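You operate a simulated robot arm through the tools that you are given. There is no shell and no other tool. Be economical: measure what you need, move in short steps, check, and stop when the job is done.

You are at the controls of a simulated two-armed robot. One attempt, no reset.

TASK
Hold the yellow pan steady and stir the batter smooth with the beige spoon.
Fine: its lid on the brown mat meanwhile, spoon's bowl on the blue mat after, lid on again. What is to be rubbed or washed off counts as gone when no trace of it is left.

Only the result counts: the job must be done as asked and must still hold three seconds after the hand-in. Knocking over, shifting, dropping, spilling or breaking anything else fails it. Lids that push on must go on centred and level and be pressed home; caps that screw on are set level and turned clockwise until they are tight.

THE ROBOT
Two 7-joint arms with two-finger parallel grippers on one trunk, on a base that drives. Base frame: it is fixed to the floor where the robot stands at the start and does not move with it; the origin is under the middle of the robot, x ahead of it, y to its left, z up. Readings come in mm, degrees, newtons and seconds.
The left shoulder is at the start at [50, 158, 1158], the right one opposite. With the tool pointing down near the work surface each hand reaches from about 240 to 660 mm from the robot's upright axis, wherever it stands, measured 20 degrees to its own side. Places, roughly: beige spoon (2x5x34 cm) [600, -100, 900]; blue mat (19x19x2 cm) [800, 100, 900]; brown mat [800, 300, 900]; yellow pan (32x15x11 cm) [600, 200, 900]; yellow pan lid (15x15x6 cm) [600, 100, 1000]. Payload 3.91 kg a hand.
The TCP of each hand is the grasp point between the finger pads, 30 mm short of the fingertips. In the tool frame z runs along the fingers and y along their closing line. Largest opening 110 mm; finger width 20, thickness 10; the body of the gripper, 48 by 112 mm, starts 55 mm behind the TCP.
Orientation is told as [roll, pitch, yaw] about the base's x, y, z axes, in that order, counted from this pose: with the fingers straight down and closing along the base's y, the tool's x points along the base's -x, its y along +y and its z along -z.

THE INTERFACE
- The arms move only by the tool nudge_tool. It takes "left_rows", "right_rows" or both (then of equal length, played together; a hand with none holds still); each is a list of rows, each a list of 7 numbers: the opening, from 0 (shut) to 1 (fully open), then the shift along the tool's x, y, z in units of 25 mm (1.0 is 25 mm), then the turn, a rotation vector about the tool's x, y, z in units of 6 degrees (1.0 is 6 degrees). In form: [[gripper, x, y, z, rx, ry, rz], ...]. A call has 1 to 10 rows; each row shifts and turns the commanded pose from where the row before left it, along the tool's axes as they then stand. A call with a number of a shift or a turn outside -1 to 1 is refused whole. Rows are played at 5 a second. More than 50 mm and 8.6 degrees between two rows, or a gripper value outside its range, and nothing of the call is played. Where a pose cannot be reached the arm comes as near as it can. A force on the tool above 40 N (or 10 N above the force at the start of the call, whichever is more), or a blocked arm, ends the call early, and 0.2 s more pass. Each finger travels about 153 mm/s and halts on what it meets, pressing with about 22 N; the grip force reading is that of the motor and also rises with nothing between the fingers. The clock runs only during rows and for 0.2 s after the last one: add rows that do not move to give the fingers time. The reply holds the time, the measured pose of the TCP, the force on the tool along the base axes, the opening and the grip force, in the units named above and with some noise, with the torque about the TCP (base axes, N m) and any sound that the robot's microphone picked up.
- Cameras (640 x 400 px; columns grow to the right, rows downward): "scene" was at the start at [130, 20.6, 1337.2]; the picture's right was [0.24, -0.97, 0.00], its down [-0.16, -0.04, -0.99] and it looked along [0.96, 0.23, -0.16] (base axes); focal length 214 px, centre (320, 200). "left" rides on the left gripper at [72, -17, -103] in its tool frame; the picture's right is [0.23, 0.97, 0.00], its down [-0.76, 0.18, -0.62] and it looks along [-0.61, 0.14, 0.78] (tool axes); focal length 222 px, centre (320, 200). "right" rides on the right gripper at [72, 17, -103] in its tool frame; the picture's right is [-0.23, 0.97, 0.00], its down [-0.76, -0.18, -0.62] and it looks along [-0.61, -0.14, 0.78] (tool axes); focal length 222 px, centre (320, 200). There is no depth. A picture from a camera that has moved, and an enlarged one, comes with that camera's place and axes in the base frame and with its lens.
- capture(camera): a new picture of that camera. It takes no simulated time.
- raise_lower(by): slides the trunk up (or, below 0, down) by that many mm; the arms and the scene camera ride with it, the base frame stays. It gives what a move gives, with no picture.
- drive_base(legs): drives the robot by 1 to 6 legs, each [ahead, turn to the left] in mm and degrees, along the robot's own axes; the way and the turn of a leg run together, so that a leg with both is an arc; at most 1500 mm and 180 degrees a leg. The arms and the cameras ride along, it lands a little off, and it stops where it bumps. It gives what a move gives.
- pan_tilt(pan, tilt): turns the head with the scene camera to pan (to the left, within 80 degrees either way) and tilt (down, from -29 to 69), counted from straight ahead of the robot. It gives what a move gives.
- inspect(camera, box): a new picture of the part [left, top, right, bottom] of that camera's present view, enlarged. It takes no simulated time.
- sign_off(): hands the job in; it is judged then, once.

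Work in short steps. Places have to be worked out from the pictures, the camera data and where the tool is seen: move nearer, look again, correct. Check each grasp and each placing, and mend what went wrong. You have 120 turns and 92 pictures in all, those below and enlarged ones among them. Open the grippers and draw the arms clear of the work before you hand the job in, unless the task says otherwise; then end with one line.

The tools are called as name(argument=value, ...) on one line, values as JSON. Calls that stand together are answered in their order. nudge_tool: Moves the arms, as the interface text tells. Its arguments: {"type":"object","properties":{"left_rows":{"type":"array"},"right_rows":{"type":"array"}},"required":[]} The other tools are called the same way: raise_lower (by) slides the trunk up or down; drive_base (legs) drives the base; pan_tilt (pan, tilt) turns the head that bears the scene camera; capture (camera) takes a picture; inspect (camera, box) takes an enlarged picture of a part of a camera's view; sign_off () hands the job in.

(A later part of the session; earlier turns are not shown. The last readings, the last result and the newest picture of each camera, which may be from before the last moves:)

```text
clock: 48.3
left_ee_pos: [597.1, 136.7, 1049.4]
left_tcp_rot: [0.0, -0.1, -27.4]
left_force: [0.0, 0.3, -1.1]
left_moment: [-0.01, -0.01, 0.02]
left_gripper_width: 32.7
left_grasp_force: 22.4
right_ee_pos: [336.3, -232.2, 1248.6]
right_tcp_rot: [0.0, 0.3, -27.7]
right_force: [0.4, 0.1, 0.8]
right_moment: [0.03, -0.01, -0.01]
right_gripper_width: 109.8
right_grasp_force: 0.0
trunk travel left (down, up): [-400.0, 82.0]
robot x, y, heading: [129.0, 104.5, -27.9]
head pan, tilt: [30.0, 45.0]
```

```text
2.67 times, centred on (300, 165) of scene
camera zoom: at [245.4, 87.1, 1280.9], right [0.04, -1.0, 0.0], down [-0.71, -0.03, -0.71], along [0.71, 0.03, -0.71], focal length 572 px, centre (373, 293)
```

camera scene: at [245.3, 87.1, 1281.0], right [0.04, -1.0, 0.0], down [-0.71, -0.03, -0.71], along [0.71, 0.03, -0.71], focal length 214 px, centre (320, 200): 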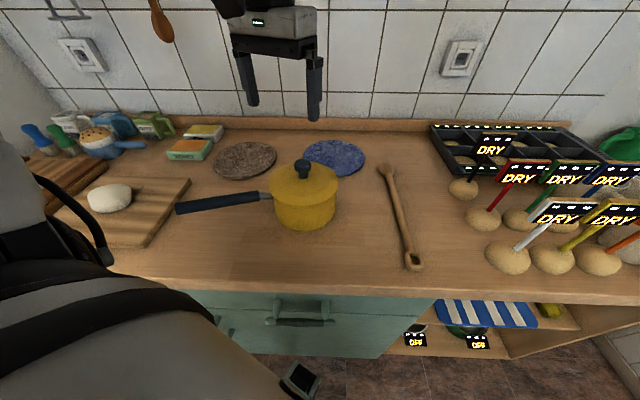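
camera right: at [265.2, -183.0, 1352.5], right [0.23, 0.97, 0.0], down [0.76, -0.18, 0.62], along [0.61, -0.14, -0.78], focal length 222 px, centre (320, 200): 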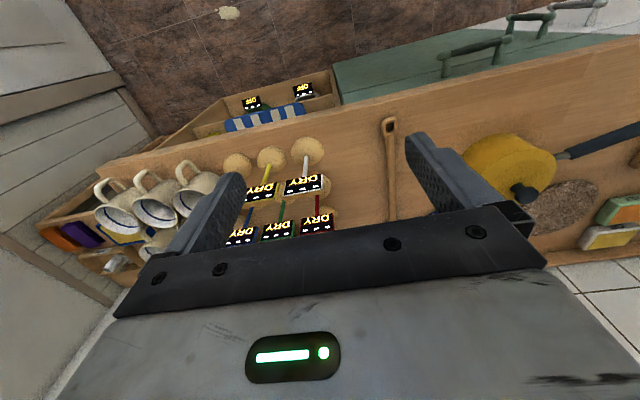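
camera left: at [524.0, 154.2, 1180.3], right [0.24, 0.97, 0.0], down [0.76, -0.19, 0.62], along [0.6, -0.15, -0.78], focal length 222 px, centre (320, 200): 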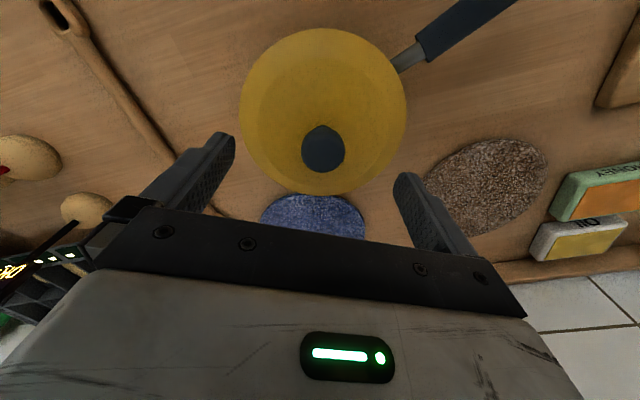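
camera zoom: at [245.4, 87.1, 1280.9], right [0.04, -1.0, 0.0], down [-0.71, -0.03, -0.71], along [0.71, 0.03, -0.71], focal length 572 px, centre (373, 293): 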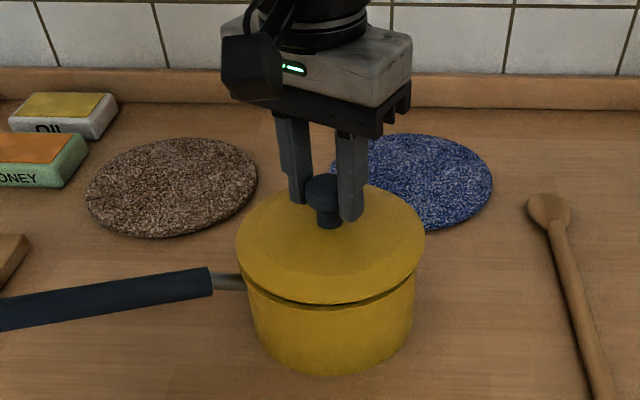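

The lid comes off freely (~1 N). I lift it further and carry it toward the brown mat.

nudge_tool(left_rows=[[0, 0, 0, -0.5, 0, 0, 0], [0, 0, 0, -0.5, 0, 0, 0], [0, 0, 0, -0.5, 0, 0, 0], [0, -0.2, 0.85, 0, 0, 0, 0], [0, -0.2, 0.85, 0, 0, 0, 0], [0, -0.2, 0.85, 0, 0, 0, 0], [0, -0.2, 0.85, 0, 0, 0, 0], [0, -0.2, 0.85, 0, 0, 0, 0], [0, -0.2, 0.85, 0, 0, 0, 0], [0, -0.2, 0.85, 0, 0, 0, 0]])

capture(camera="scene")

```text
clock: 50.5
left_ee_pos: [696.7, 253.6, 1083.8]
left_tcp_rot: [-0.1, 0.0, -27.3]
left_force: [-1.0, -0.7, -2.0]
left_moment: [0.02, -0.02, 0.01]
left_gripper_width: 32.8
left_grasp_force: 21.9
right_ee_pos: [335.7, -232.5, 1249.5]
right_tcp_rot: [-0.1, 0.2, -27.7]
right_force: [-0.3, 0.6, 0.1]
right_moment: [0.02, 0.01, 0.0]
right_gripper_width: 110.0
right_grasp_force: 0.1
trunk travel left (down, up): [-400.0, 82.0]
robot x, y, heading: [132.4, 107.4, -27.8]
head pan, tilt: [30.0, 45.0]
```

```text
65 pictures are left
camera scene: at [245.7, 87.3, 1280.9], right [0.04, -1.0, 0.0], down [-0.71, -0.03, -0.71], along [0.71, 0.03, -0.71], focal length 214 px, centre (320, 200)
```

scene: 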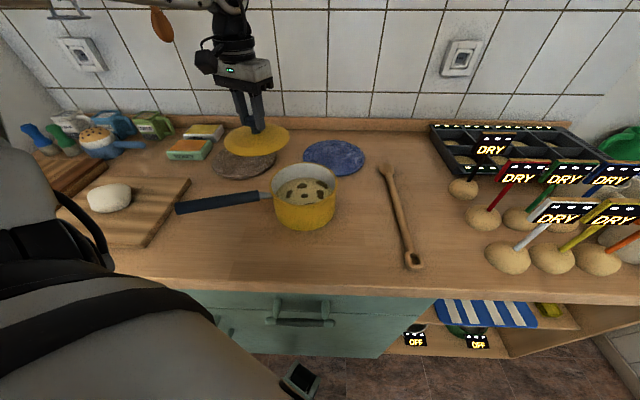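

Lid is clear of the pan; batter with lumps is visible. I move on over the mat centre (780,335).

nudge_tool(left_rows=[[0, -0.29, 0.88, 0, 0, 0, 0], [0, -0.29, 0.88, 0, 0, 0, 0], [0, -0.29, 0.88, 0, 0, 0, 0], [0, -0.29, 0.88, 0, 0, 0, 0], [0, -0.29, 0.88, 0, 0, 0, 0]])

inspect(camera="scene", box=[150, 60, 370, 200])

capture(camera="left")

```text
clock: 51.7
left_ee_pos: [745.4, 301.1, 1086.0]
left_tcp_rot: [-0.1, -0.1, -27.2]
left_force: [1.1, -0.3, -1.5]
left_moment: [0.0, 0.02, 0.0]
left_gripper_width: 32.8
left_grasp_force: 22.0
left hand out of reach, approached as far as the arm can: row 4, 5
right_ee_pos: [336.8, -232.6, 1248.5]
right_tcp_rot: [-0.1, 0.2, -27.7]
right_force: [0.1, 0.2, 0.1]
right_moment: [0.0, 0.01, -0.01]
right_gripper_width: 110.3
right_grasp_force: 0.0
trunk travel left (down, up): [-400.0, 82.0]
robot x, y, heading: [130.9, 104.2, -27.9]
head pan, tilt: [30.0, 45.0]
```

```text
2.86 times, centred on (260, 130) of scene
camera zoom: at [245.7, 87.3, 1280.9], right [0.04, -1.0, 0.0], down [-0.71, -0.03, -0.71], along [0.71, 0.03, -0.71], focal length 613 px, centre (491, 400)
```

zoom: 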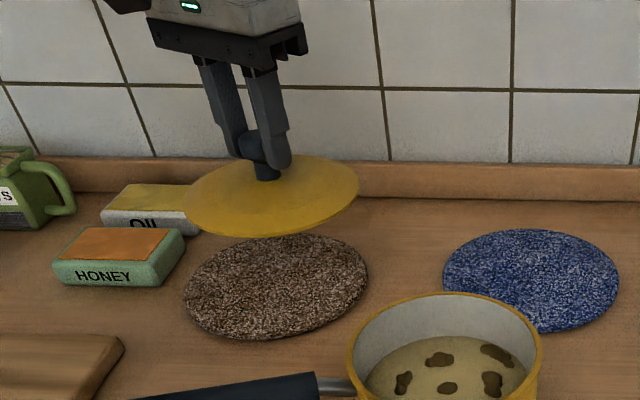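

```text
63 pictures are left
camera left: at [673.9, 319.1, 1188.0], right [0.24, 0.97, 0.0], down [0.76, -0.19, 0.62], along [0.6, -0.15, -0.78], focal length 222 px, centre (320, 200)
```

left: 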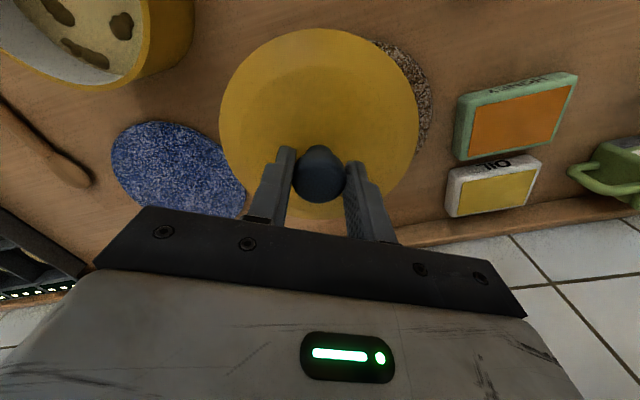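

The arm is at its limit at this height; mat centre is (783,336). I lower 90 mm, then push on outward.

nudge_tool(left_rows=[[0, 0, 0, 0.9, 0, 0, 0], [0, 0, 0, 0.9, 0, 0, 0], [0, 0, 0, 0.9, 0, 0, 0], [0, 0, 0, 0.8, 0, 0, 0], [0, -0.29, 0.88, 0, 0, 0, 0], [0, -0.29, 0.88, 0, 0, 0, 0]])

```text
clock: 53.1
left_ee_pos: [755.7, 314.6, 997.0]
left_tcp_rot: [0.1, -0.1, -27.1]
left_force: [-0.4, 0.5, -0.8]
left_moment: [0.0, 0.02, 0.05]
left_gripper_width: 32.7
left_grasp_force: 21.4
left hand out of reach, approached as far as the arm can: row 5, 6
right_ee_pos: [336.0, -233.1, 1248.7]
right_tcp_rot: [0.0, 0.2, -27.8]
right_force: [0.5, -0.5, 0.3]
right_moment: [0.0, -0.02, 0.0]
right_gripper_width: 110.0
right_grasp_force: 0.1
trunk travel left (down, up): [-400.0, 82.0]
robot x, y, heading: [128.4, 105.6, -27.8]
head pan, tilt: [30.0, 45.0]
```

Limit is now ~660 mm from the axis. Raising the trunk and lowering the hand should give a little more; I try that.

raise_lower(by=80)

nudge_tool(left_rows=[[0, 0, 0, 0.8, 0, 0, 0], [0, 0, 0, 0.8, 0, 0, 0], [0, 0, 0, 0.8, 0, 0, 0], [0, 0, 0, 0.6, 0, 0, 0], [0, -0.35, 0.9, 0, 0, 0, 0], [0, -0.35, 0.9, 0, 0, 0, 0]])

```text
clock: 54.3
left_ee_pos: [756.5, 314.0, 1077.4]
left_tcp_rot: [0.1, 0.0, -27.2]
left_force: [0.0, -0.1, -1.9]
left_moment: [0.01, 0.04, 0.03]
left_gripper_width: 32.8
left_grasp_force: 21.8
right_ee_pos: [335.6, -232.2, 1328.3]
right_tcp_rot: [0.0, 0.1, -27.7]
right_force: [-0.1, 0.0, -0.7]
right_moment: [0.0, 0.0, -0.01]
right_gripper_width: 110.0
right_grasp_force: 0.0
trunk travel left (down, up): [-480.0, 2.0]
robot x, y, heading: [128.8, 100.7, -28.0]
head pan, tilt: [30.0, 45.0]
```

```text
clock: 55.7
left_ee_pos: [750.7, 316.9, 1005.0]
left_tcp_rot: [0.2, -0.2, -27.0]
left_force: [-0.7, 0.8, -2.5]
left_moment: [-0.01, 0.0, 0.01]
left_gripper_width: 32.5
left_grasp_force: 21.9
left hand out of reach, approached as far as the arm can: row 4, 5, 6
right_ee_pos: [336.5, -231.7, 1328.9]
right_tcp_rot: [-0.1, 0.2, -27.8]
right_force: [-0.3, 0.1, 0.1]
right_moment: [-0.02, 0.0, 0.0]
right_gripper_width: 110.1
right_grasp_force: 0.0
trunk travel left (down, up): [-480.0, 2.0]
robot x, y, heading: [127.6, 107.2, -27.8]
head pan, tilt: [30.0, 45.0]
```

No gain that way. A small outward tilt (6°) of the hand yields the missing reach; I apply it at this height and check.

nudge_tool(left_rows=[[0, 0, 0, 0, -0.45, -0.21, 0], [0, 0, 0, 0, -0.45, -0.21, 0], [0, -0.3, 0.6, 0, 0, 0, 0], [0, -0.3, 0.6, 0, 0, 0, 0]])

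drive_base(legs=[[8, 0]])

capture(camera="scene")

```text
clock: 56.7
left_ee_pos: [774.9, 333.5, 1009.1]
left_tcp_rot: [5.6, -2.7, -27.1]
left_force: [0.4, -0.7, -1.1]
left_moment: [-0.03, 0.03, 0.0]
left_gripper_width: 32.6
left_grasp_force: 22.5
left hand out of reach, approached as far as the arm can: row 4
right_ee_pos: [336.0, -230.8, 1327.9]
right_tcp_rot: [0.0, 0.2, -27.5]
right_force: [-0.1, 0.5, 0.4]
right_moment: [-0.02, -0.01, -0.01]
right_gripper_width: 110.1
right_grasp_force: 0.0
trunk travel left (down, up): [-480.0, 2.0]
robot x, y, heading: [128.9, 102.6, -27.9]
head pan, tilt: [30.0, 45.0]
```

```text
clock: 57.4
left_ee_pos: [782.2, 328.5, 1009.1]
left_tcp_rot: [5.6, -2.7, -27.1]
left_force: [0.2, -0.2, -1.7]
left_moment: [0.01, 0.03, 0.01]
left_gripper_width: 32.7
left_grasp_force: 22.1
right_ee_pos: [343.5, -236.3, 1327.9]
right_tcp_rot: [-0.1, 0.2, -27.7]
right_force: [-0.6, -0.5, 0.4]
right_moment: [0.01, 0.01, 0.02]
right_gripper_width: 110.2
right_grasp_force: 0.0
trunk travel left (down, up): [-480.0, 2.0]
robot x, y, heading: [136.7, 102.4, -28.2]
head pan, tilt: [30.0, 45.0]
```

```text
62 pictures are left
camera scene: at [252.8, 83.3, 1360.9], right [0.04, -1.0, 0.0], down [-0.71, -0.03, -0.71], along [0.71, 0.03, -0.71], focal length 214 px, centre (320, 200)
```

scene: 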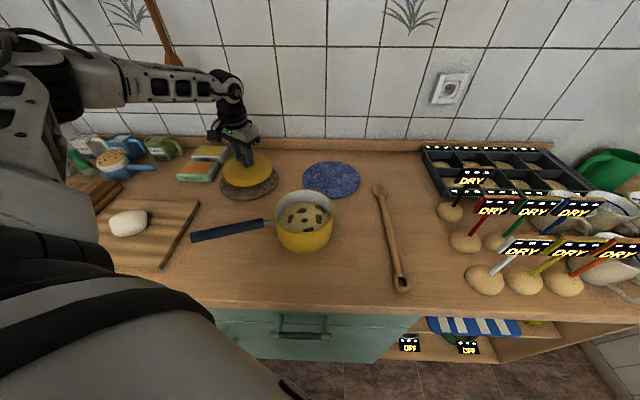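

The lid is over the mat centre. I lower it with the trunk in small steps, watching the force.

raise_lower(by=-22)

raise_lower(by=-6)

inspect(camera="scene", box=[170, 100, 330, 200])

```text
clock: 58.1
left_ee_pos: [781.3, 328.4, 986.7]
left_tcp_rot: [5.6, -2.6, -27.0]
left_force: [-0.4, 0.0, -0.9]
left_moment: [-0.02, 0.0, -0.02]
left_gripper_width: 32.6
left_grasp_force: 21.9
right_ee_pos: [343.8, -235.3, 1304.9]
right_tcp_rot: [0.1, 0.1, -27.6]
right_force: [0.3, 0.0, -0.3]
right_moment: [0.0, -0.03, 0.02]
right_gripper_width: 110.0
right_grasp_force: 0.1
trunk travel left (down, up): [-458.0, 24.0]
robot x, y, heading: [135.5, 101.6, -28.0]
head pan, tilt: [30.0, 45.0]
```

```text
clock: 58.6
left_ee_pos: [782.6, 329.7, 984.6]
left_tcp_rot: [5.7, -3.2, -27.0]
left_force: [4.9, 2.1, 12.0]
left_moment: [-0.11, 0.34, -0.01]
left_gripper_width: 32.9
left_grasp_force: 22.1
right_ee_pos: [341.8, -235.4, 1300.8]
right_tcp_rot: [0.0, 0.0, -27.6]
right_force: [0.0, 0.4, -0.2]
right_moment: [0.01, -0.01, 0.0]
right_gripper_width: 109.9
right_grasp_force: 0.1
trunk travel left (down, up): [-452.0, 30.0]
robot x, y, heading: [138.6, 99.2, -27.7]
head pan, tilt: [30.0, 45.0]
```

```text
4.00 times, centred on (250, 150) of scene
camera zoom: at [251.7, 83.3, 1333.2], right [0.04, -1.0, 0.0], down [-0.71, -0.03, -0.71], along [0.71, 0.03, -0.71], focal length 858 px, centre (600, 400)
```

zoom: 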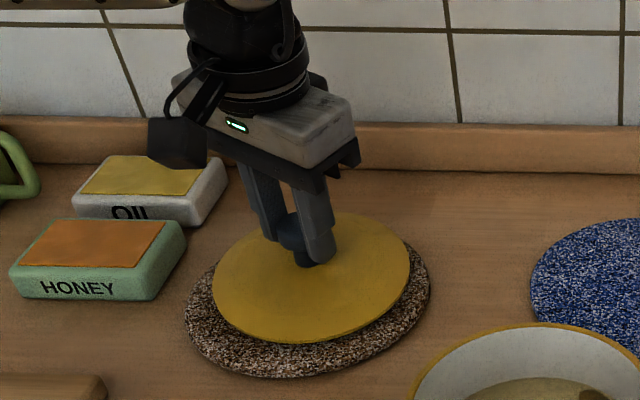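

The near edge rests on the mat. I open a little so that the lid settles flat.

nudge_tool(left_rows=[[0.34, 0, 0, 0, 0, 0, 0], [0.42, 0, 0, 0, 0, 0, 0], [0.5, 0, 0, 0, 0, 0, 0]])

inspect(camera="scene", box=[170, 100, 330, 200])

```text
clock: 59.4
left_ee_pos: [782.0, 328.9, 982.5]
left_tcp_rot: [5.6, -2.8, -27.1]
left_force: [0.0, -0.2, 0.7]
left_moment: [-0.01, 0.02, 0.01]
left_gripper_width: 55.0
left_grasp_force: 0.0
right_ee_pos: [344.0, -234.9, 1301.6]
right_tcp_rot: [-0.1, 0.1, -27.6]
right_force: [-0.2, -0.4, -0.1]
right_moment: [-0.04, 0.01, -0.03]
right_gripper_width: 109.6
right_grasp_force: 0.1
trunk travel left (down, up): [-452.0, 30.0]
robot x, y, heading: [133.3, 97.0, -27.8]
head pan, tilt: [30.0, 45.0]
```

```text
4.00 times, centred on (250, 150) of scene
camera zoom: at [252.2, 83.4, 1332.9], right [0.04, -1.0, 0.0], down [-0.71, -0.03, -0.71], along [0.71, 0.03, -0.71], focal length 858 px, centre (600, 400)
```

zoom: 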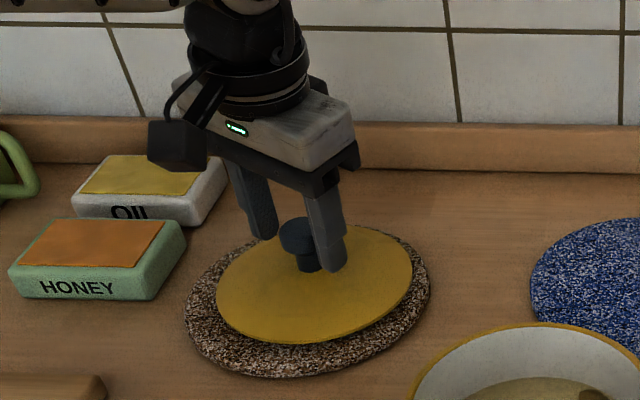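

The lid sits flat on the brown mat. I open fully, back straight out and retract the left hand high.

nudge_tool(left_rows=[[1, 0, 0, -0.3, 0, 0, 0], [1, 0, 0, -1, 0, 0, 0], [1, 0, 0, -1, 0, 0, 0], [1, 0, 0, -1, 0, 0, 0], [1, 0.8, -0.3, -1, 0.45, 0.21, 0], [1, 0.8, -0.3, -1, 0.45, 0.21, 0], [1, 1, -0.3, -0.5, 0, 0, 0], [1, 1, 0, -0.5, 0, 0, 0], [1, 1, 0, -0.5, 0, 0, 0], [1, 1, 0, -0.5, 0, 0, 0]])

nudge_tool(left_rows=[[1, 1, 0, -0.5, 0, 0, 0], [1, 1, 0, -0.5, 0, 0, 0], [1, 1, 0, -0.5, 0, 0, 0], [1, 1, 0, 0, 0, 0, 0], [1, 1, 0, 0, 0, 0, 0], [1, 1, 0, 0, 0, 0, 0], [1, 1, 0, 0, 0, 0, 0]])

inspect(camera="scene", box=[190, 120, 430, 270])

```text
clock: 61.6
left_ee_pos: [635.7, 364.9, 1161.3]
left_tcp_rot: [0.2, 0.1, -26.9]
left_force: [0.3, -0.1, 1.2]
left_moment: [-0.07, 0.02, -0.02]
left_gripper_width: 109.8
left_grasp_force: 0.1
right_ee_pos: [344.3, -234.7, 1300.3]
right_tcp_rot: [-0.1, 0.2, -27.6]
right_force: [0.3, 0.1, 0.0]
right_moment: [0.02, 0.05, -0.04]
right_gripper_width: 110.0
right_grasp_force: 0.1
trunk travel left (down, up): [-452.0, 30.0]
robot x, y, heading: [134.1, 96.6, -27.9]
head pan, tilt: [30.0, 45.0]
```

```text
clock: 63.2
left_ee_pos: [478.5, 435.7, 1197.1]
left_tcp_rot: [0.3, -0.3, -26.9]
left_force: [-0.1, 0.8, -0.4]
left_moment: [0.01, -0.01, -0.01]
left_gripper_width: 110.1
left_grasp_force: 0.0
left hand out of reach, approached as far as the arm can: row 7
right_ee_pos: [341.8, -235.8, 1299.9]
right_tcp_rot: [0.0, 0.0, -27.6]
right_force: [0.3, 0.3, -0.3]
right_moment: [0.03, -0.03, -0.02]
right_gripper_width: 110.0
right_grasp_force: 0.0
trunk travel left (down, up): [-452.0, 30.0]
robot x, y, heading: [135.3, 100.2, -27.9]
head pan, tilt: [30.0, 45.0]
```

```text
2.67 times, centred on (310, 195) of scene
camera zoom: at [251.6, 83.1, 1333.0], right [0.04, -1.0, 0.0], down [-0.71, -0.03, -0.71], along [0.71, 0.03, -0.71], focal length 572 px, centre (347, 213)
```

zoom: 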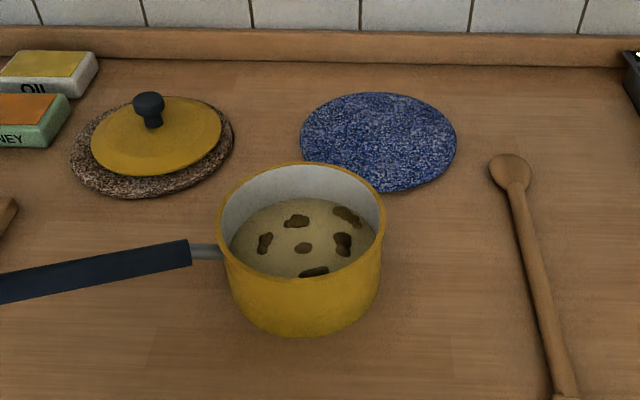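

Everything sits well; pan centre ≈ (592,136), rim z≈976. Now I shift the base to about (134,175), heading 0, for holding and stirring.

drive_base(legs=[[-80, 0], [0, 56], [78, 0], [0, -28]])

pan_tilt(pan=0, tilt=45)

capture(camera="scene")

```text
clock: 68.8
left_ee_pos: [273.7, 634.4, 1195.5]
left_tcp_rot: [0.3, -0.3, 1.9]
left_force: [1.5, -0.1, 0.9]
left_moment: [0.01, 0.01, 0.02]
left_gripper_width: 110.0
left_grasp_force: 0.0
right_ee_pos: [479.8, -19.8, 1300.0]
right_tcp_rot: [0.0, 0.2, 1.2]
right_force: [0.1, -0.3, 0.1]
right_moment: [0.03, -0.01, -0.03]
right_gripper_width: 110.2
right_grasp_force: 0.0
trunk travel left (down, up): [-452.0, 30.0]
robot x, y, heading: [135.4, 177.1, 0.9]
head pan, tilt: [30.0, 45.0]
```

```text
clock: 69.8
left_ee_pos: [274.0, 635.8, 1197.2]
left_tcp_rot: [0.3, -0.2, 1.9]
left_force: [0.0, 0.2, 0.6]
left_moment: [0.0, 0.0, 0.03]
left_gripper_width: 110.0
left_grasp_force: 0.1
right_ee_pos: [479.5, -20.8, 1299.7]
right_tcp_rot: [0.0, 0.2, 1.3]
right_force: [-0.4, -0.4, -0.2]
right_moment: [0.02, -0.02, -0.04]
right_gripper_width: 110.1
right_grasp_force: 0.1
trunk travel left (down, up): [-452.0, 30.0]
robot x, y, heading: [135.6, 175.8, 0.7]
head pan, tilt: [0.0, 45.0]
```

```text
58 pictures are left
camera scene: at [256.3, 175.5, 1332.9], right [0.02, -1.0, 0.0], down [-0.71, -0.01, -0.71], along [0.71, 0.01, -0.71], focal length 214 px, centre (320, 200)
```

scene: 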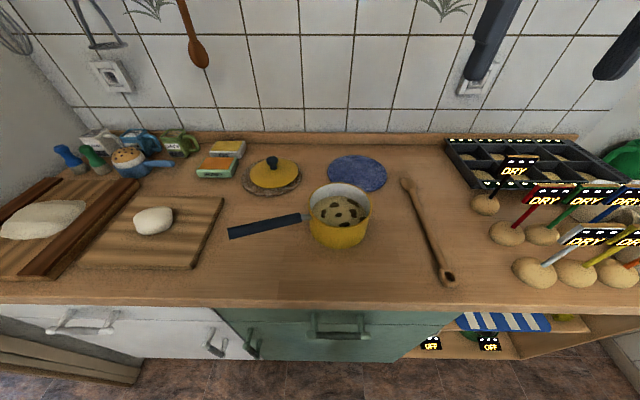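

Stance is good. Before taking the spoon I test in the air whether the right hand can turn to yaw −90 and then swing its fingers left.

nudge_tool(right_rows=[[1, 0, -1, 0.5, 0, 0, 1], [1, 0, -1, 0.5, 0, 0, 1], [1, 0, -1, 0.5, 0, 0, 1], [1, 0, 0, 0.5, 0, 0, 1], [1, 0, 0, 0.5, 0, 0, 1], [1, 0, 0, 0.5, 0, 0, 1], [1, 0, 0, 0.5, 0, 0, 1], [1, 0, 0, 0.5, 0, 0, 1], [1, 0, 0, 0, 0, 0, 1], [1, 0, 0, 0, 0, 0, 1]])

nudge_tool(right_rows=[[1, 0, 0, 0, 0, 0, 1], [1, 0, 0, 0, 0, 0, 1], [1, 0, 0, 0, 0, 0, 1], [1, 0, 0, 0, 0, 0, 1], [1, 0, 0, 0, 0, 0, 1]])

nudge_tool(right_rows=[[1, 0, 0, 0, 0, 1, 0], [1, 0, 0, 0, 0, 1, 0], [1, 0, 0, 0, 0, 1, 0], [1, 0, 0, 0, 0, 1, 0], [1, 0, 0, 0, 0, 1, 0], [1, 0, 0, 0, 0, 1, 0], [1, 0, 0, 0, 0, 1, 0], [1, 0, 0, 0, 0, 1, 0], [1, 0, 0, 0, 0, 1, 0], [1, 0, 0, 0, 0, 1, 0]])

```text
clock: 72.0
left_ee_pos: [273.9, 634.7, 1196.0]
left_tcp_rot: [0.2, -0.2, 1.9]
left_force: [0.4, 0.8, 0.3]
left_moment: [0.01, 0.01, -0.02]
left_gripper_width: 110.0
left_grasp_force: 0.0
right_ee_pos: [473.0, -95.8, 1199.4]
right_tcp_rot: [-0.1, 0.0, -59.0]
right_force: [0.1, -0.4, 0.0]
right_moment: [-0.02, -0.04, -0.01]
right_gripper_width: 109.9
right_grasp_force: 0.1
trunk travel left (down, up): [-452.0, 30.0]
robot x, y, heading: [135.5, 176.9, 0.9]
head pan, tilt: [0.0, 45.0]
```

```text
clock: 73.2
left_ee_pos: [273.2, 635.5, 1196.1]
left_tcp_rot: [0.3, -0.3, 1.9]
left_force: [-0.2, 0.5, 0.0]
left_moment: [0.02, -0.05, -0.03]
left_gripper_width: 109.6
left_grasp_force: 0.0
right_ee_pos: [471.0, -94.6, 1199.8]
right_tcp_rot: [-0.2, 0.0, -89.0]
right_force: [-0.8, 0.2, 0.3]
right_moment: [0.02, -0.03, -0.01]
right_gripper_width: 110.0
right_grasp_force: 0.0
trunk travel left (down, up): [-452.0, 30.0]
robot x, y, heading: [134.6, 176.2, 0.6]
head pan, tilt: [0.0, 45.0]
```

```text
clock: 75.4
left_ee_pos: [274.5, 635.5, 1195.9]
left_tcp_rot: [0.3, -0.2, 2.0]
left_force: [0.7, -0.2, 0.2]
left_moment: [-0.04, -0.04, 0.0]
left_gripper_width: 109.8
left_grasp_force: 0.0
right_ee_pos: [472.6, -94.0, 1200.7]
right_tcp_rot: [-0.1, 60.1, -89.1]
right_force: [0.2, -0.5, 0.8]
right_moment: [-0.01, 0.0, -0.02]
right_gripper_width: 110.2
right_grasp_force: 0.2
trunk travel left (down, up): [-452.0, 30.0]
robot x, y, heading: [132.9, 175.7, 0.8]
head pan, tilt: [0.0, 45.0]
```

Orientation is possible. Now I test reach: move the empty right hand to the stirring place above the pan.

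nudge_tool(right_rows=[[1, 0.1, 0.6, 0.9, 0, 0, 0], [1, 0.1, 0.6, 0.9, 0, 0, 0], [1, 0.1, 0.6, 0.9, 0, 0, 0], [1, 0.1, 0.6, 0.9, 0, 0, 0], [1, 0.1, 0.6, 0.9, 0, 0, 0], [1, 0.1, 0.6, 0.9, 0, 0, 0], [1, 0.1, 0.6, 0.9, 0, 0, 0], [1, 0.1, 0.6, 0.9, 0, 0, 0], [1, 0.1, 0, 0.9, 0, 0, 0], [1, 0.1, 0, 0.9, 0, 0, 0]])

capture(camera="scene")

```text
clock: 77.6
left_ee_pos: [274.1, 634.8, 1196.6]
left_tcp_rot: [0.3, -0.2, 1.9]
left_force: [0.6, -0.4, 0.4]
left_moment: [0.02, 0.04, -0.02]
left_gripper_width: 110.0
left_grasp_force: 0.1
right_ee_pos: [587.5, 115.3, 1109.2]
right_tcp_rot: [-0.4, 59.9, -89.2]
right_force: [-0.8, 0.0, 0.8]
right_moment: [-0.02, -0.04, 0.0]
right_gripper_width: 110.1
right_grasp_force: 0.1
trunk travel left (down, up): [-452.0, 30.0]
robot x, y, heading: [134.7, 173.9, 0.8]
head pan, tilt: [0.0, 45.0]
```

```text
57 pictures are left
camera scene: at [256.4, 175.7, 1332.9], right [0.02, -1.0, 0.0], down [-0.71, -0.01, -0.71], along [0.71, 0.01, -0.71], focal length 214 px, centre (320, 200)
```

scene: 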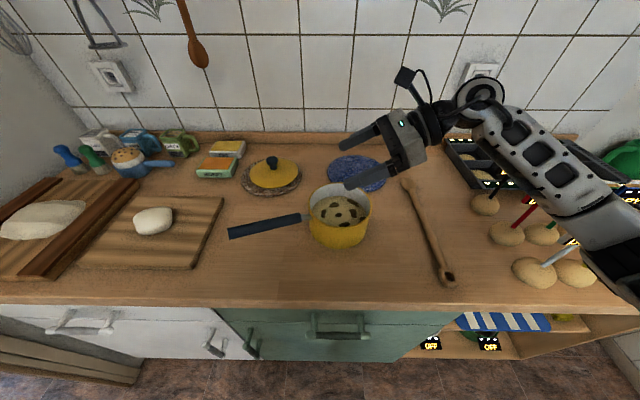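

Reach is fine to (587,115). I test the farther left edge needed for the leaning shaft.

nudge_tool(right_rows=[[1, 0.43, 0, 0.75, 0, 0, 0], [1, 0.43, 0, 0.75, 0, 0, 0], [1, 0.43, 0, 0.75, 0, 0, 0], [1, 0.43, 0, 0.75, 0, 0, 0], [1, 0, 1, 0, 0, 0, 0], [1, 0, 0.6, 0, 0, 0, 0]])

```text
clock: 79.0
left_ee_pos: [274.3, 634.3, 1195.5]
left_tcp_rot: [0.3, -0.2, 1.9]
left_force: [0.2, -0.2, -0.7]
left_moment: [0.0, -0.02, -0.03]
left_gripper_width: 110.3
left_grasp_force: 0.1
right_ee_pos: [625.0, 203.4, 1109.3]
right_tcp_rot: [-0.4, 59.9, -89.1]
right_force: [-0.1, 0.2, -0.8]
right_moment: [0.01, 0.01, 0.0]
right_gripper_width: 110.2
right_grasp_force: 0.0
trunk travel left (down, up): [-452.0, 30.0]
robot x, y, heading: [133.5, 175.0, 0.8]
head pan, tilt: [0.0, 45.0]
```

Good margin. I pull the right hand back out to the right, then undo the rotations above the spoon.

nudge_tool(right_rows=[[1, -0.3, -0.2, -1, 0, 0, 0], [1, -0.3, -0.2, -1, 0, 0, 0], [1, -0.3, -0.2, -1, 0, 0, 0], [1, -0.3, -0.2, -1, 0, 0, 0], [1, -0.3, -0.2, -1, 0, 0, 0], [1, -0.3, -0.2, -1, 0, 0, 0], [1, -0.3, -0.2, -1, 0, 0, 0], [1, -0.3, -0.2, -1, 0, 0, 0], [1, -0.3, -0.2, -1, 0, 0, 0], [1, -0.3, -0.2, -1, 0, 0, 0]])

nudge_tool(right_rows=[[1, 0, 0, 0, 0, -1, 0], [1, 0, 0, 0, 0, -1, 0], [1, 0, 0, 0, 0, -1, 0], [1, 0, 0, 0, 0, -1, 0], [1, 0, 0, 0, 0, -1, 0], [1, 0, 0, 0, 0, -1, 0], [1, 0, 0, 0, 0, -1, 0], [1, 0, 0, 0, 0, -1, 0], [1, 0, 0, 0, 0, -1, 0], [1, 0, 0, 0, 0, -1, 0]])

nudge_tool(right_rows=[[1, 0, 0, 0, 0, 0, -1], [1, 0, 0, 0, 0, 0, -1], [1, 0, 0, 0, 0, 0, -1], [1, 0, 0, 0, 0, 0, -1], [1, 0, 0, 0, 0, 0, -1], [1, 0, 0, 0, 0, 0, -1], [1, 0, 0, 0, 0, 0, -1], [1, 0, 0, 0, 0, 0, -1], [1, 0, 0, 0, 0, 0, -1], [1, 0, 0, 0, 0, 0, -1]])

nudge_tool(right_rows=[[1, 0, 0, 0, 0, 0, -1], [1, 0, 0, 0, 0, 0, -1], [1, 0, 0, 0, 0, 0, -1], [1, 0, 0, 0, 0, 0, -1], [1, 0, 0, 0, 0, 0, -0.85]])

inspect(camera="scene", box=[380, 150, 540, 300])

capture(camera="right")

```text
clock: 81.2
left_ee_pos: [273.9, 634.7, 1197.0]
left_tcp_rot: [0.3, -0.4, 1.9]
left_force: [-0.2, 0.2, -0.6]
left_moment: [0.03, 0.03, 0.0]
left_gripper_width: 109.8
left_grasp_force: 0.1
right_ee_pos: [580.8, -51.8, 1168.8]
right_tcp_rot: [-0.3, 60.1, -89.0]
right_force: [-0.1, 0.2, -0.4]
right_moment: [0.03, 0.01, 0.0]
right_gripper_width: 109.9
right_grasp_force: 0.0
trunk travel left (down, up): [-452.0, 30.0]
robot x, y, heading: [136.8, 177.2, 0.9]
head pan, tilt: [0.0, 45.0]
```

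```text
clock: 83.4
left_ee_pos: [274.5, 635.4, 1195.4]
left_tcp_rot: [0.1, -0.1, 2.0]
left_force: [0.2, -0.4, 0.0]
left_moment: [-0.02, 0.01, -0.01]
left_gripper_width: 110.0
left_grasp_force: 0.0
right_ee_pos: [581.4, -52.1, 1169.6]
right_tcp_rot: [-0.2, -0.2, -88.9]
right_force: [0.1, 0.2, 0.3]
right_moment: [0.02, 0.04, 0.01]
right_gripper_width: 109.9
right_grasp_force: 0.2
trunk travel left (down, up): [-452.0, 30.0]
robot x, y, heading: [137.0, 178.1, 0.6]
head pan, tilt: [0.0, 45.0]
```

```text
clock: 85.6
left_ee_pos: [274.4, 634.9, 1196.4]
left_tcp_rot: [0.2, -0.1, 1.9]
left_force: [0.8, 0.0, 0.4]
left_moment: [-0.01, 0.01, -0.01]
left_gripper_width: 110.1
left_grasp_force: 0.0
right_ee_pos: [582.4, -52.3, 1168.5]
right_tcp_rot: [-0.1, 0.1, -28.9]
right_force: [-0.2, 1.5, 0.2]
right_moment: [0.0, 0.01, -0.01]
right_gripper_width: 109.8
right_grasp_force: 0.1
trunk travel left (down, up): [-452.0, 30.0]
robot x, y, heading: [136.7, 173.9, 0.8]
head pan, tilt: [0.0, 45.0]
```

```text
clock: 86.8
left_ee_pos: [274.2, 634.7, 1195.7]
left_tcp_rot: [0.2, -0.1, 1.9]
left_force: [0.5, 0.2, 0.0]
left_moment: [-0.05, -0.02, -0.02]
left_gripper_width: 110.1
left_grasp_force: 0.0
right_ee_pos: [580.7, -51.8, 1168.1]
right_tcp_rot: [0.0, 0.1, 0.3]
right_force: [-0.5, -0.6, -0.5]
right_moment: [0.02, -0.03, -0.02]
right_gripper_width: 110.0
right_grasp_force: 0.1
trunk travel left (down, up): [-452.0, 30.0]
robot x, y, heading: [136.0, 175.9, 1.0]
head pan, tilt: [0.0, 45.0]
```

```text
2.67 times, centred on (460, 225) of scene
camera zoom: at [256.3, 175.4, 1332.9], right [0.02, -1.0, 0.0], down [-0.71, -0.01, -0.71], along [0.71, 0.01, -0.71], focal length 572 px, centre (-53, 133)
```

zoom: 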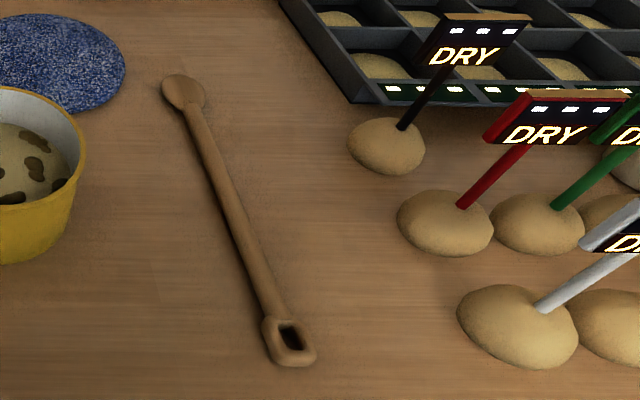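

```text
55 pictures are left
camera right: at [507.9, -36.2, 1272.3], right [0.22, 0.98, 0.0], down [0.76, -0.17, 0.62], along [0.61, -0.14, -0.78], focal length 222 px, centre (320, 200)
```

right: 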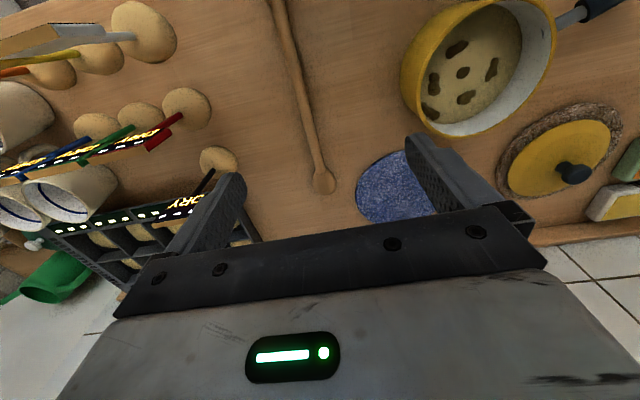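

Spoon shaft at y≈-84, z≈908. I bring the right hand down over it at x≈575.

nudge_tool(right_rows=[[0.6, 0.05, -0.32, 0.9, 0, 0, 0], [0.6, 0.05, -0.32, 0.9, 0, 0, 0], [0.6, 0.05, -0.32, 0.9, 0, 0, 0], [0.6, 0.05, -0.32, 0.9, 0, 0, 0], [0.6, 0, 0, 0.9, 0, 0, 0], [0.6, 0, 0, 0.9, 0, 0, 0], [0.6, 0, 0, 0.9, 0, 0, 0], [0.6, 0, 0, 0.9, 0, 0, 0], [0.6, 0, 0, 0.9, 0, 0, 0]])

capture(camera="right")

inspect(camera="scene", box=[370, 150, 530, 300])

```text
clock: 88.8
left_ee_pos: [275.1, 634.7, 1196.1]
left_tcp_rot: [0.3, -0.1, 1.8]
left_force: [0.2, 0.4, 0.2]
left_moment: [-0.01, 0.02, 0.04]
left_gripper_width: 110.1
left_grasp_force: 0.1
right_ee_pos: [576.4, -84.4, 966.6]
right_tcp_rot: [-0.1, 0.1, 0.4]
right_force: [0.3, 0.2, -0.9]
right_moment: [0.03, 0.02, -0.04]
right_gripper_width: 65.9
right_grasp_force: 0.2
trunk travel left (down, up): [-452.0, 30.0]
robot x, y, heading: [133.2, 175.1, 0.8]
head pan, tilt: [0.0, 45.0]
```

```text
54 pictures are left
camera right: at [502.0, -68.4, 1070.3], right [0.22, 0.97, 0.0], down [0.76, -0.17, 0.62], along [0.61, -0.14, -0.78], focal length 222 px, centre (320, 200)
```

right: 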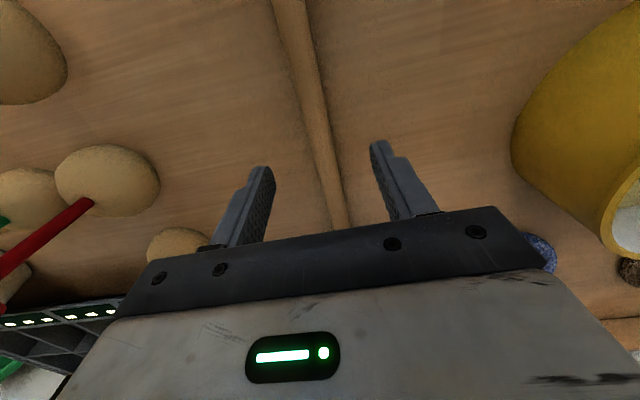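

```text
2.67 times, centred on (450, 225) of scene
camera zoom: at [256.3, 175.3, 1333.0], right [0.02, -1.0, 0.0], down [-0.71, -0.01, -0.71], along [0.71, 0.01, -0.71], focal length 572 px, centre (-27, 133)
```

zoom: 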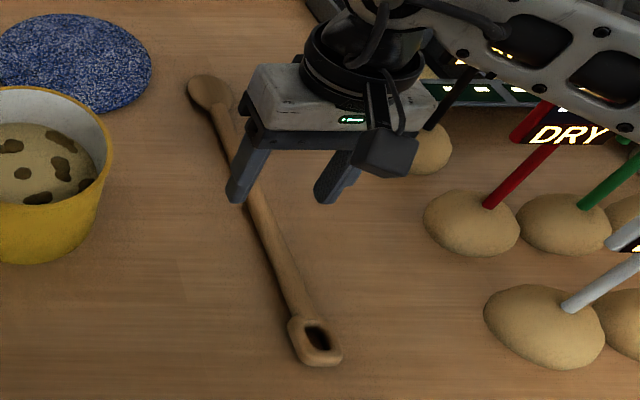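

Shaft is centred between the fingers. I descend to z≈935 gently, checking for contact.

nudge_tool(right_rows=[[0.6, 0, 0, 0.5, 0, 0, 0], [0.6, 0, 0, 0.5, 0, 0, 0], [0.6, 0, 0, 0.25, 0, 0, 0]])

inspect(camera="scene", box=[400, 170, 500, 250])

```text
clock: 89.6
left_ee_pos: [275.8, 635.2, 1195.9]
left_tcp_rot: [0.3, -0.2, 1.8]
left_force: [0.0, -0.7, -0.1]
left_moment: [0.01, 0.03, 0.0]
left_gripper_width: 110.1
left_grasp_force: 0.2
right_ee_pos: [576.3, -83.9, 935.1]
right_tcp_rot: [-0.2, 0.0, 0.3]
right_force: [-1.1, 0.3, 0.5]
right_moment: [0.0, -0.05, 0.03]
right_gripper_width: 66.3
right_grasp_force: 0.2
trunk travel left (down, up): [-452.0, 30.0]
robot x, y, heading: [135.5, 178.9, 0.7]
head pan, tilt: [0.0, 45.0]
```

```text
5.00 times, centred on (450, 210) of scene
camera zoom: at [256.3, 175.4, 1332.9], right [0.02, -1.0, 0.0], down [-0.71, -0.01, -0.71], along [0.71, 0.01, -0.71], focal length 1072 px, centre (-330, 150)
```

zoom: 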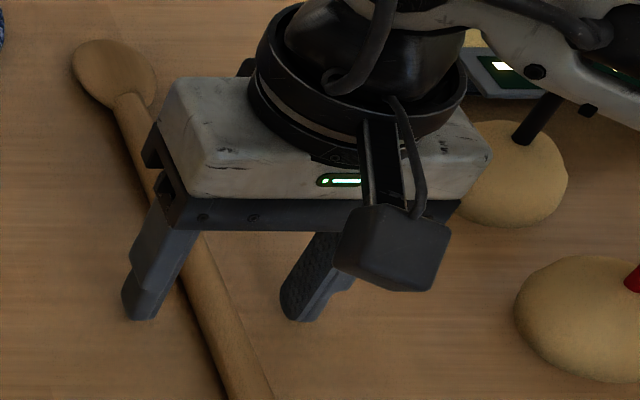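

Tips are ~5 mm above the counter. Down 3 mm more and close.

nudge_tool(right_rows=[[0.6, 0, 0, 0.12, 0, 0, 0], [0, 0, 0, 0, 0, 0, 0], [0, 0, 0, 0, 0, 0, 0], [0, 0, 0, 0, 0, 0, 0], [0, 0, 0, 0, 0, 0, 0]])

```text
clock: 90.8
left_ee_pos: [274.7, 635.6, 1195.5]
left_tcp_rot: [0.3, -0.2, 1.9]
left_force: [-0.4, -0.9, 1.0]
left_moment: [-0.02, 0.0, -0.02]
left_gripper_width: 110.0
left_grasp_force: 0.0
right_ee_pos: [575.2, -83.7, 932.4]
right_tcp_rot: [0.0, 0.2, 0.2]
right_force: [0.0, 1.3, -0.3]
right_moment: [-0.03, 0.02, 0.03]
right_gripper_width: 16.7
right_grasp_force: 22.1
trunk travel left (down, up): [-452.0, 30.0]
robot x, y, heading: [134.2, 174.0, 1.0]
head pan, tilt: [0.0, 45.0]
```

Gripped at 16.7 mm width. I lift 75 mm and check that the spoon hangs rigidly.

nudge_tool(right_rows=[[0, 0, 0, -0.4, 0, 0, 0], [0, 0, 0, -0.6, 0, 0, 0], [0, 0, 0, -1, 0, 0, 0], [0, 0, 0, -1, 0, 0, 0]])

capture(camera="scene")

capture(camera="right")

```text
clock: 91.8
left_ee_pos: [272.9, 636.2, 1196.0]
left_tcp_rot: [0.3, -0.2, 2.0]
left_force: [0.6, -0.9, -0.5]
left_moment: [-0.05, -0.01, -0.04]
left_gripper_width: 110.0
left_grasp_force: 0.1
right_ee_pos: [575.8, -83.0, 1008.6]
right_tcp_rot: [-0.1, 0.3, 0.2]
right_force: [0.1, -0.7, -0.7]
right_moment: [0.01, 0.07, 0.01]
right_gripper_width: 16.8
right_grasp_force: 22.3
trunk travel left (down, up): [-452.0, 30.0]
robot x, y, heading: [133.0, 172.3, 0.7]
head pan, tilt: [0.0, 45.0]
```

```text
51 pictures are left
camera scene: at [256.2, 175.5, 1332.9], right [0.02, -1.0, 0.0], down [-0.71, -0.01, -0.71], along [0.71, 0.01, -0.71], focal length 214 px, centre (320, 200)
```

scene: 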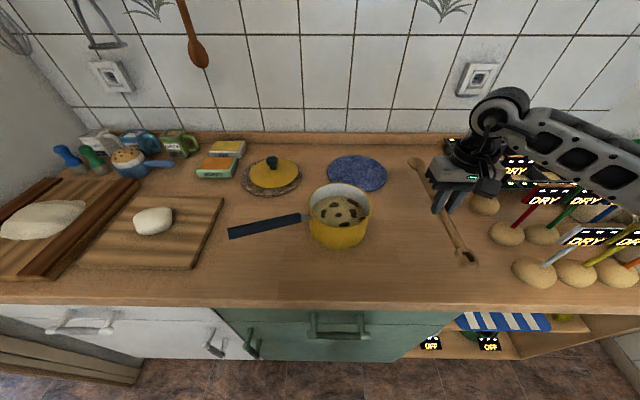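

```text
50 pictures are left
camera right: at [503.1, -66.9, 1111.7], right [0.22, 0.97, 0.0], down [0.76, -0.17, 0.62], along [0.6, -0.14, -0.78], focal length 222 px, centre (320, 200)
```

right: 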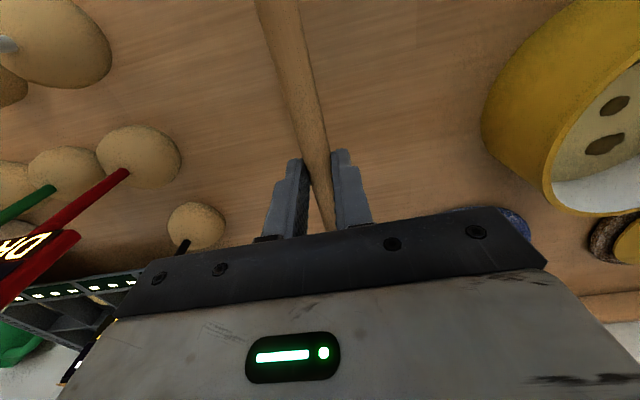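

Spoon is held straight. I lift to z≈1195, clear of the signs, then yaw to −90.

nudge_tool(right_rows=[[0, 0, 0, -1, 0, 0, 0], [0, 0, 0, -1, 0, 0, 0], [0, 0, 0, -1, 0, 0, 0], [0, 0, 0, -1, 0, 0, 0], [0, 0, 0, -1, 0, 0, 0], [0, 0, 0, -1, 0, 0, 0], [0, 0, 0, -1, 0, 0, 0], [0, 0, 0, -0.5, 0, 0, 0]])

nudge_tool(right_rows=[[0, 0, 0, 0, 0, 0, 1], [0, 0, 0, 0, 0, 0, 1], [0, 0, 0, 0, 0, 0, 1], [0, 0, 0, 0, 0, 0, 1], [0, 0, 0, 0, 0, 0, 1], [0, 0, 0, 0, 0, 0, 1], [0, 0, 0, 0, 0, 0, 1], [0, 0, 0, 0, 0, 0, 1], [0, 0, 0, 0, 0, 0, 1], [0, 0, 0, 0, 0, 0, 1]])

nudge_tool(right_rows=[[0, 0, 0, 0, 0, 0, 1], [0, 0, 0, 0, 0, 0, 1], [0, 0, 0, 0, 0, 0, 1], [0, 0, 0, 0, 0, 0, 1], [0, 0, 0, 0, 0, 0, 1]])

nudge_tool(right_rows=[[0, 0, 0, 0, 0, 1, 0], [0, 0, 0, 0, 0, 1, 0], [0, 0, 0, 0, 0, 1, 0], [0, 0, 0, 0, 0, 1, 0], [0, 0, 0, 0, 0, 1, 0], [0, 0, 0, 0, 0, 1, 0], [0, 0, 0, 0, 0, 1, 0], [0, 0, 0, 0, 0, 1, 0], [0, 0, 0, 0, 0, 1, 0], [0, 0, 0, 0, 0, 1, 0]])

capture(camera="scene")

```text
clock: 93.6
left_ee_pos: [273.0, 635.8, 1194.5]
left_tcp_rot: [0.3, -0.3, 1.9]
left_force: [-0.6, 0.0, 0.2]
left_moment: [0.0, 0.01, 0.0]
left_gripper_width: 110.3
left_grasp_force: 0.0
right_ee_pos: [577.8, -85.9, 1194.4]
right_tcp_rot: [-0.1, 0.0, 0.2]
right_force: [0.0, -0.2, -1.1]
right_moment: [-0.01, 0.04, -0.02]
right_gripper_width: 16.9
right_grasp_force: 22.6
trunk travel left (down, up): [-452.0, 30.0]
robot x, y, heading: [132.4, 172.1, 1.0]
head pan, tilt: [0.0, 45.0]
```

```text
clock: 95.8
left_ee_pos: [274.1, 635.2, 1195.7]
left_tcp_rot: [0.2, -0.2, 1.8]
left_force: [-0.2, -0.1, -0.3]
left_moment: [-0.02, -0.01, -0.01]
left_gripper_width: 110.0
left_grasp_force: 0.1
right_ee_pos: [576.3, -84.6, 1194.0]
right_tcp_rot: [-0.3, 0.2, -59.8]
right_force: [0.6, -0.4, -0.2]
right_moment: [0.05, -0.03, -0.02]
right_gripper_width: 17.0
right_grasp_force: 22.4
trunk travel left (down, up): [-452.0, 30.0]
robot x, y, heading: [137.8, 174.9, 0.9]
head pan, tilt: [0.0, 45.0]
```

```text
clock: 97.0
left_ee_pos: [274.0, 634.7, 1197.1]
left_tcp_rot: [0.3, -0.2, 1.9]
left_force: [-0.5, 0.4, 0.3]
left_moment: [0.0, -0.02, -0.02]
left_gripper_width: 109.9
left_grasp_force: 0.0
right_ee_pos: [576.4, -84.8, 1195.1]
right_tcp_rot: [-0.1, 0.0, -89.9]
right_force: [-0.1, -0.8, -0.9]
right_moment: [-0.02, 0.02, -0.01]
right_gripper_width: 16.7
right_grasp_force: 22.1
trunk travel left (down, up): [-452.0, 30.0]
robot x, y, heading: [135.1, 171.0, 1.0]
head pan, tilt: [0.0, 45.0]
```

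```text
clock: 99.2
left_ee_pos: [273.9, 635.0, 1196.3]
left_tcp_rot: [0.3, -0.3, 1.9]
left_force: [0.0, 0.0, 0.6]
left_moment: [-0.01, 0.02, -0.04]
left_gripper_width: 110.2
left_grasp_force: 0.1
right_ee_pos: [576.6, -84.4, 1194.9]
right_tcp_rot: [-0.2, 60.1, -90.0]
right_force: [0.5, -1.3, 2.4]
right_moment: [-0.36, -0.01, 0.0]
right_gripper_width: 16.7
right_grasp_force: 22.3
trunk travel left (down, up): [-452.0, 30.0]
robot x, y, heading: [134.6, 178.9, 1.0]
head pan, tilt: [0.0, 45.0]
```

```text
49 pictures are left
camera scene: at [256.1, 175.4, 1333.0], right [0.02, -1.0, 0.0], down [-0.71, -0.01, -0.71], along [0.71, 0.01, -0.71], focal length 214 px, centre (320, 200)
```

scene: 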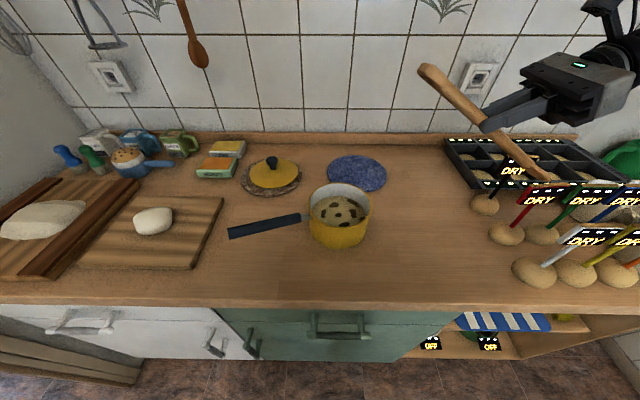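

The spoon seems to have rotated in the grip and there is a moment reading; I zoom to see whether the bowl touches a sign.

inspect(camera="scene", box=[400, 40, 640, 250])

capture(camera="right")

```text
1.90 times, centred on (520, 145) of scene
camera zoom: at [256.1, 175.4, 1333.0], right [0.02, -1.0, 0.0], down [-0.71, -0.01, -0.71], along [0.71, 0.01, -0.71], focal length 408 px, centre (-61, 305)
```

zoom: 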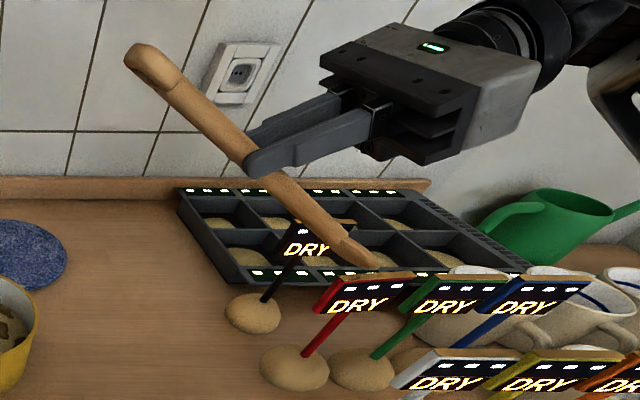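

```text
47 pictures are left
camera right: at [592.4, -138.2, 1309.7], right [0.97, -0.11, -0.2], down [-0.17, -0.92, -0.35], along [-0.14, 0.37, -0.92], focal length 222 px, centre (320, 200)
```

right: 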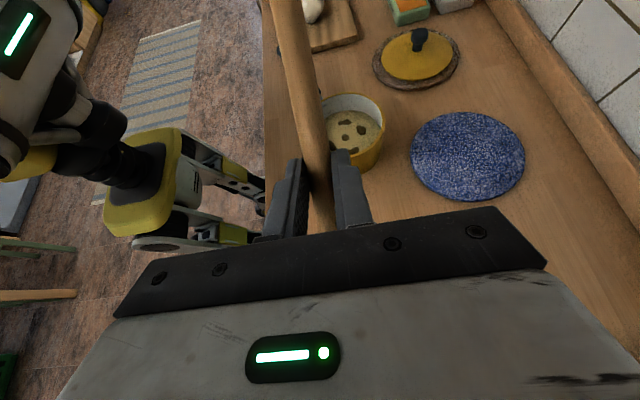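

The bowl came to rest on the red sign and the spoon slipped round in the grip. I lift straight up and away to the left, then look.

nudge_tool(right_rows=[[0, 0.43, 0, -0.25, 0, 0, 0], [0, 0.87, 0, -0.5, 0, 0, 0], [0, 0.87, 0, -0.5, 0, 0, 0], [0, 0.5, 0, 0.87, 0, 0, 0], [0, 0.5, 0, 0.87, 0, 0, 0], [0, 0.5, 0, 0.87, 0, 0, 0], [0, 0.5, 0, 0.87, 0, 0, 0]])

capture(camera="scene")

```text
clock: 100.8
left_ee_pos: [276.2, 635.5, 1196.1]
left_tcp_rot: [0.2, -0.2, 1.9]
left_force: [-0.2, 0.2, 0.0]
left_moment: [-0.03, 0.0, 0.01]
left_gripper_width: 110.1
left_grasp_force: 0.1
right_ee_pos: [576.4, 17.8, 1257.8]
right_tcp_rot: [-0.4, 59.9, -90.1]
right_force: [0.2, -0.3, -0.6]
right_moment: [0.02, 0.01, -0.03]
right_gripper_width: 16.8
right_grasp_force: 22.5
trunk travel left (down, up): [-452.0, 30.0]
robot x, y, heading: [134.8, 173.7, 0.9]
head pan, tilt: [0.0, 45.0]
```

```text
46 pictures are left
camera scene: at [256.4, 175.8, 1332.9], right [0.02, -1.0, 0.0], down [-0.71, -0.01, -0.71], along [0.71, 0.01, -0.71], focal length 214 px, centre (320, 200)
```

scene: 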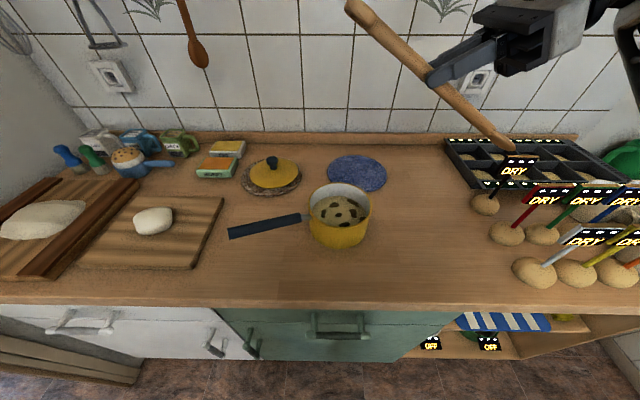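

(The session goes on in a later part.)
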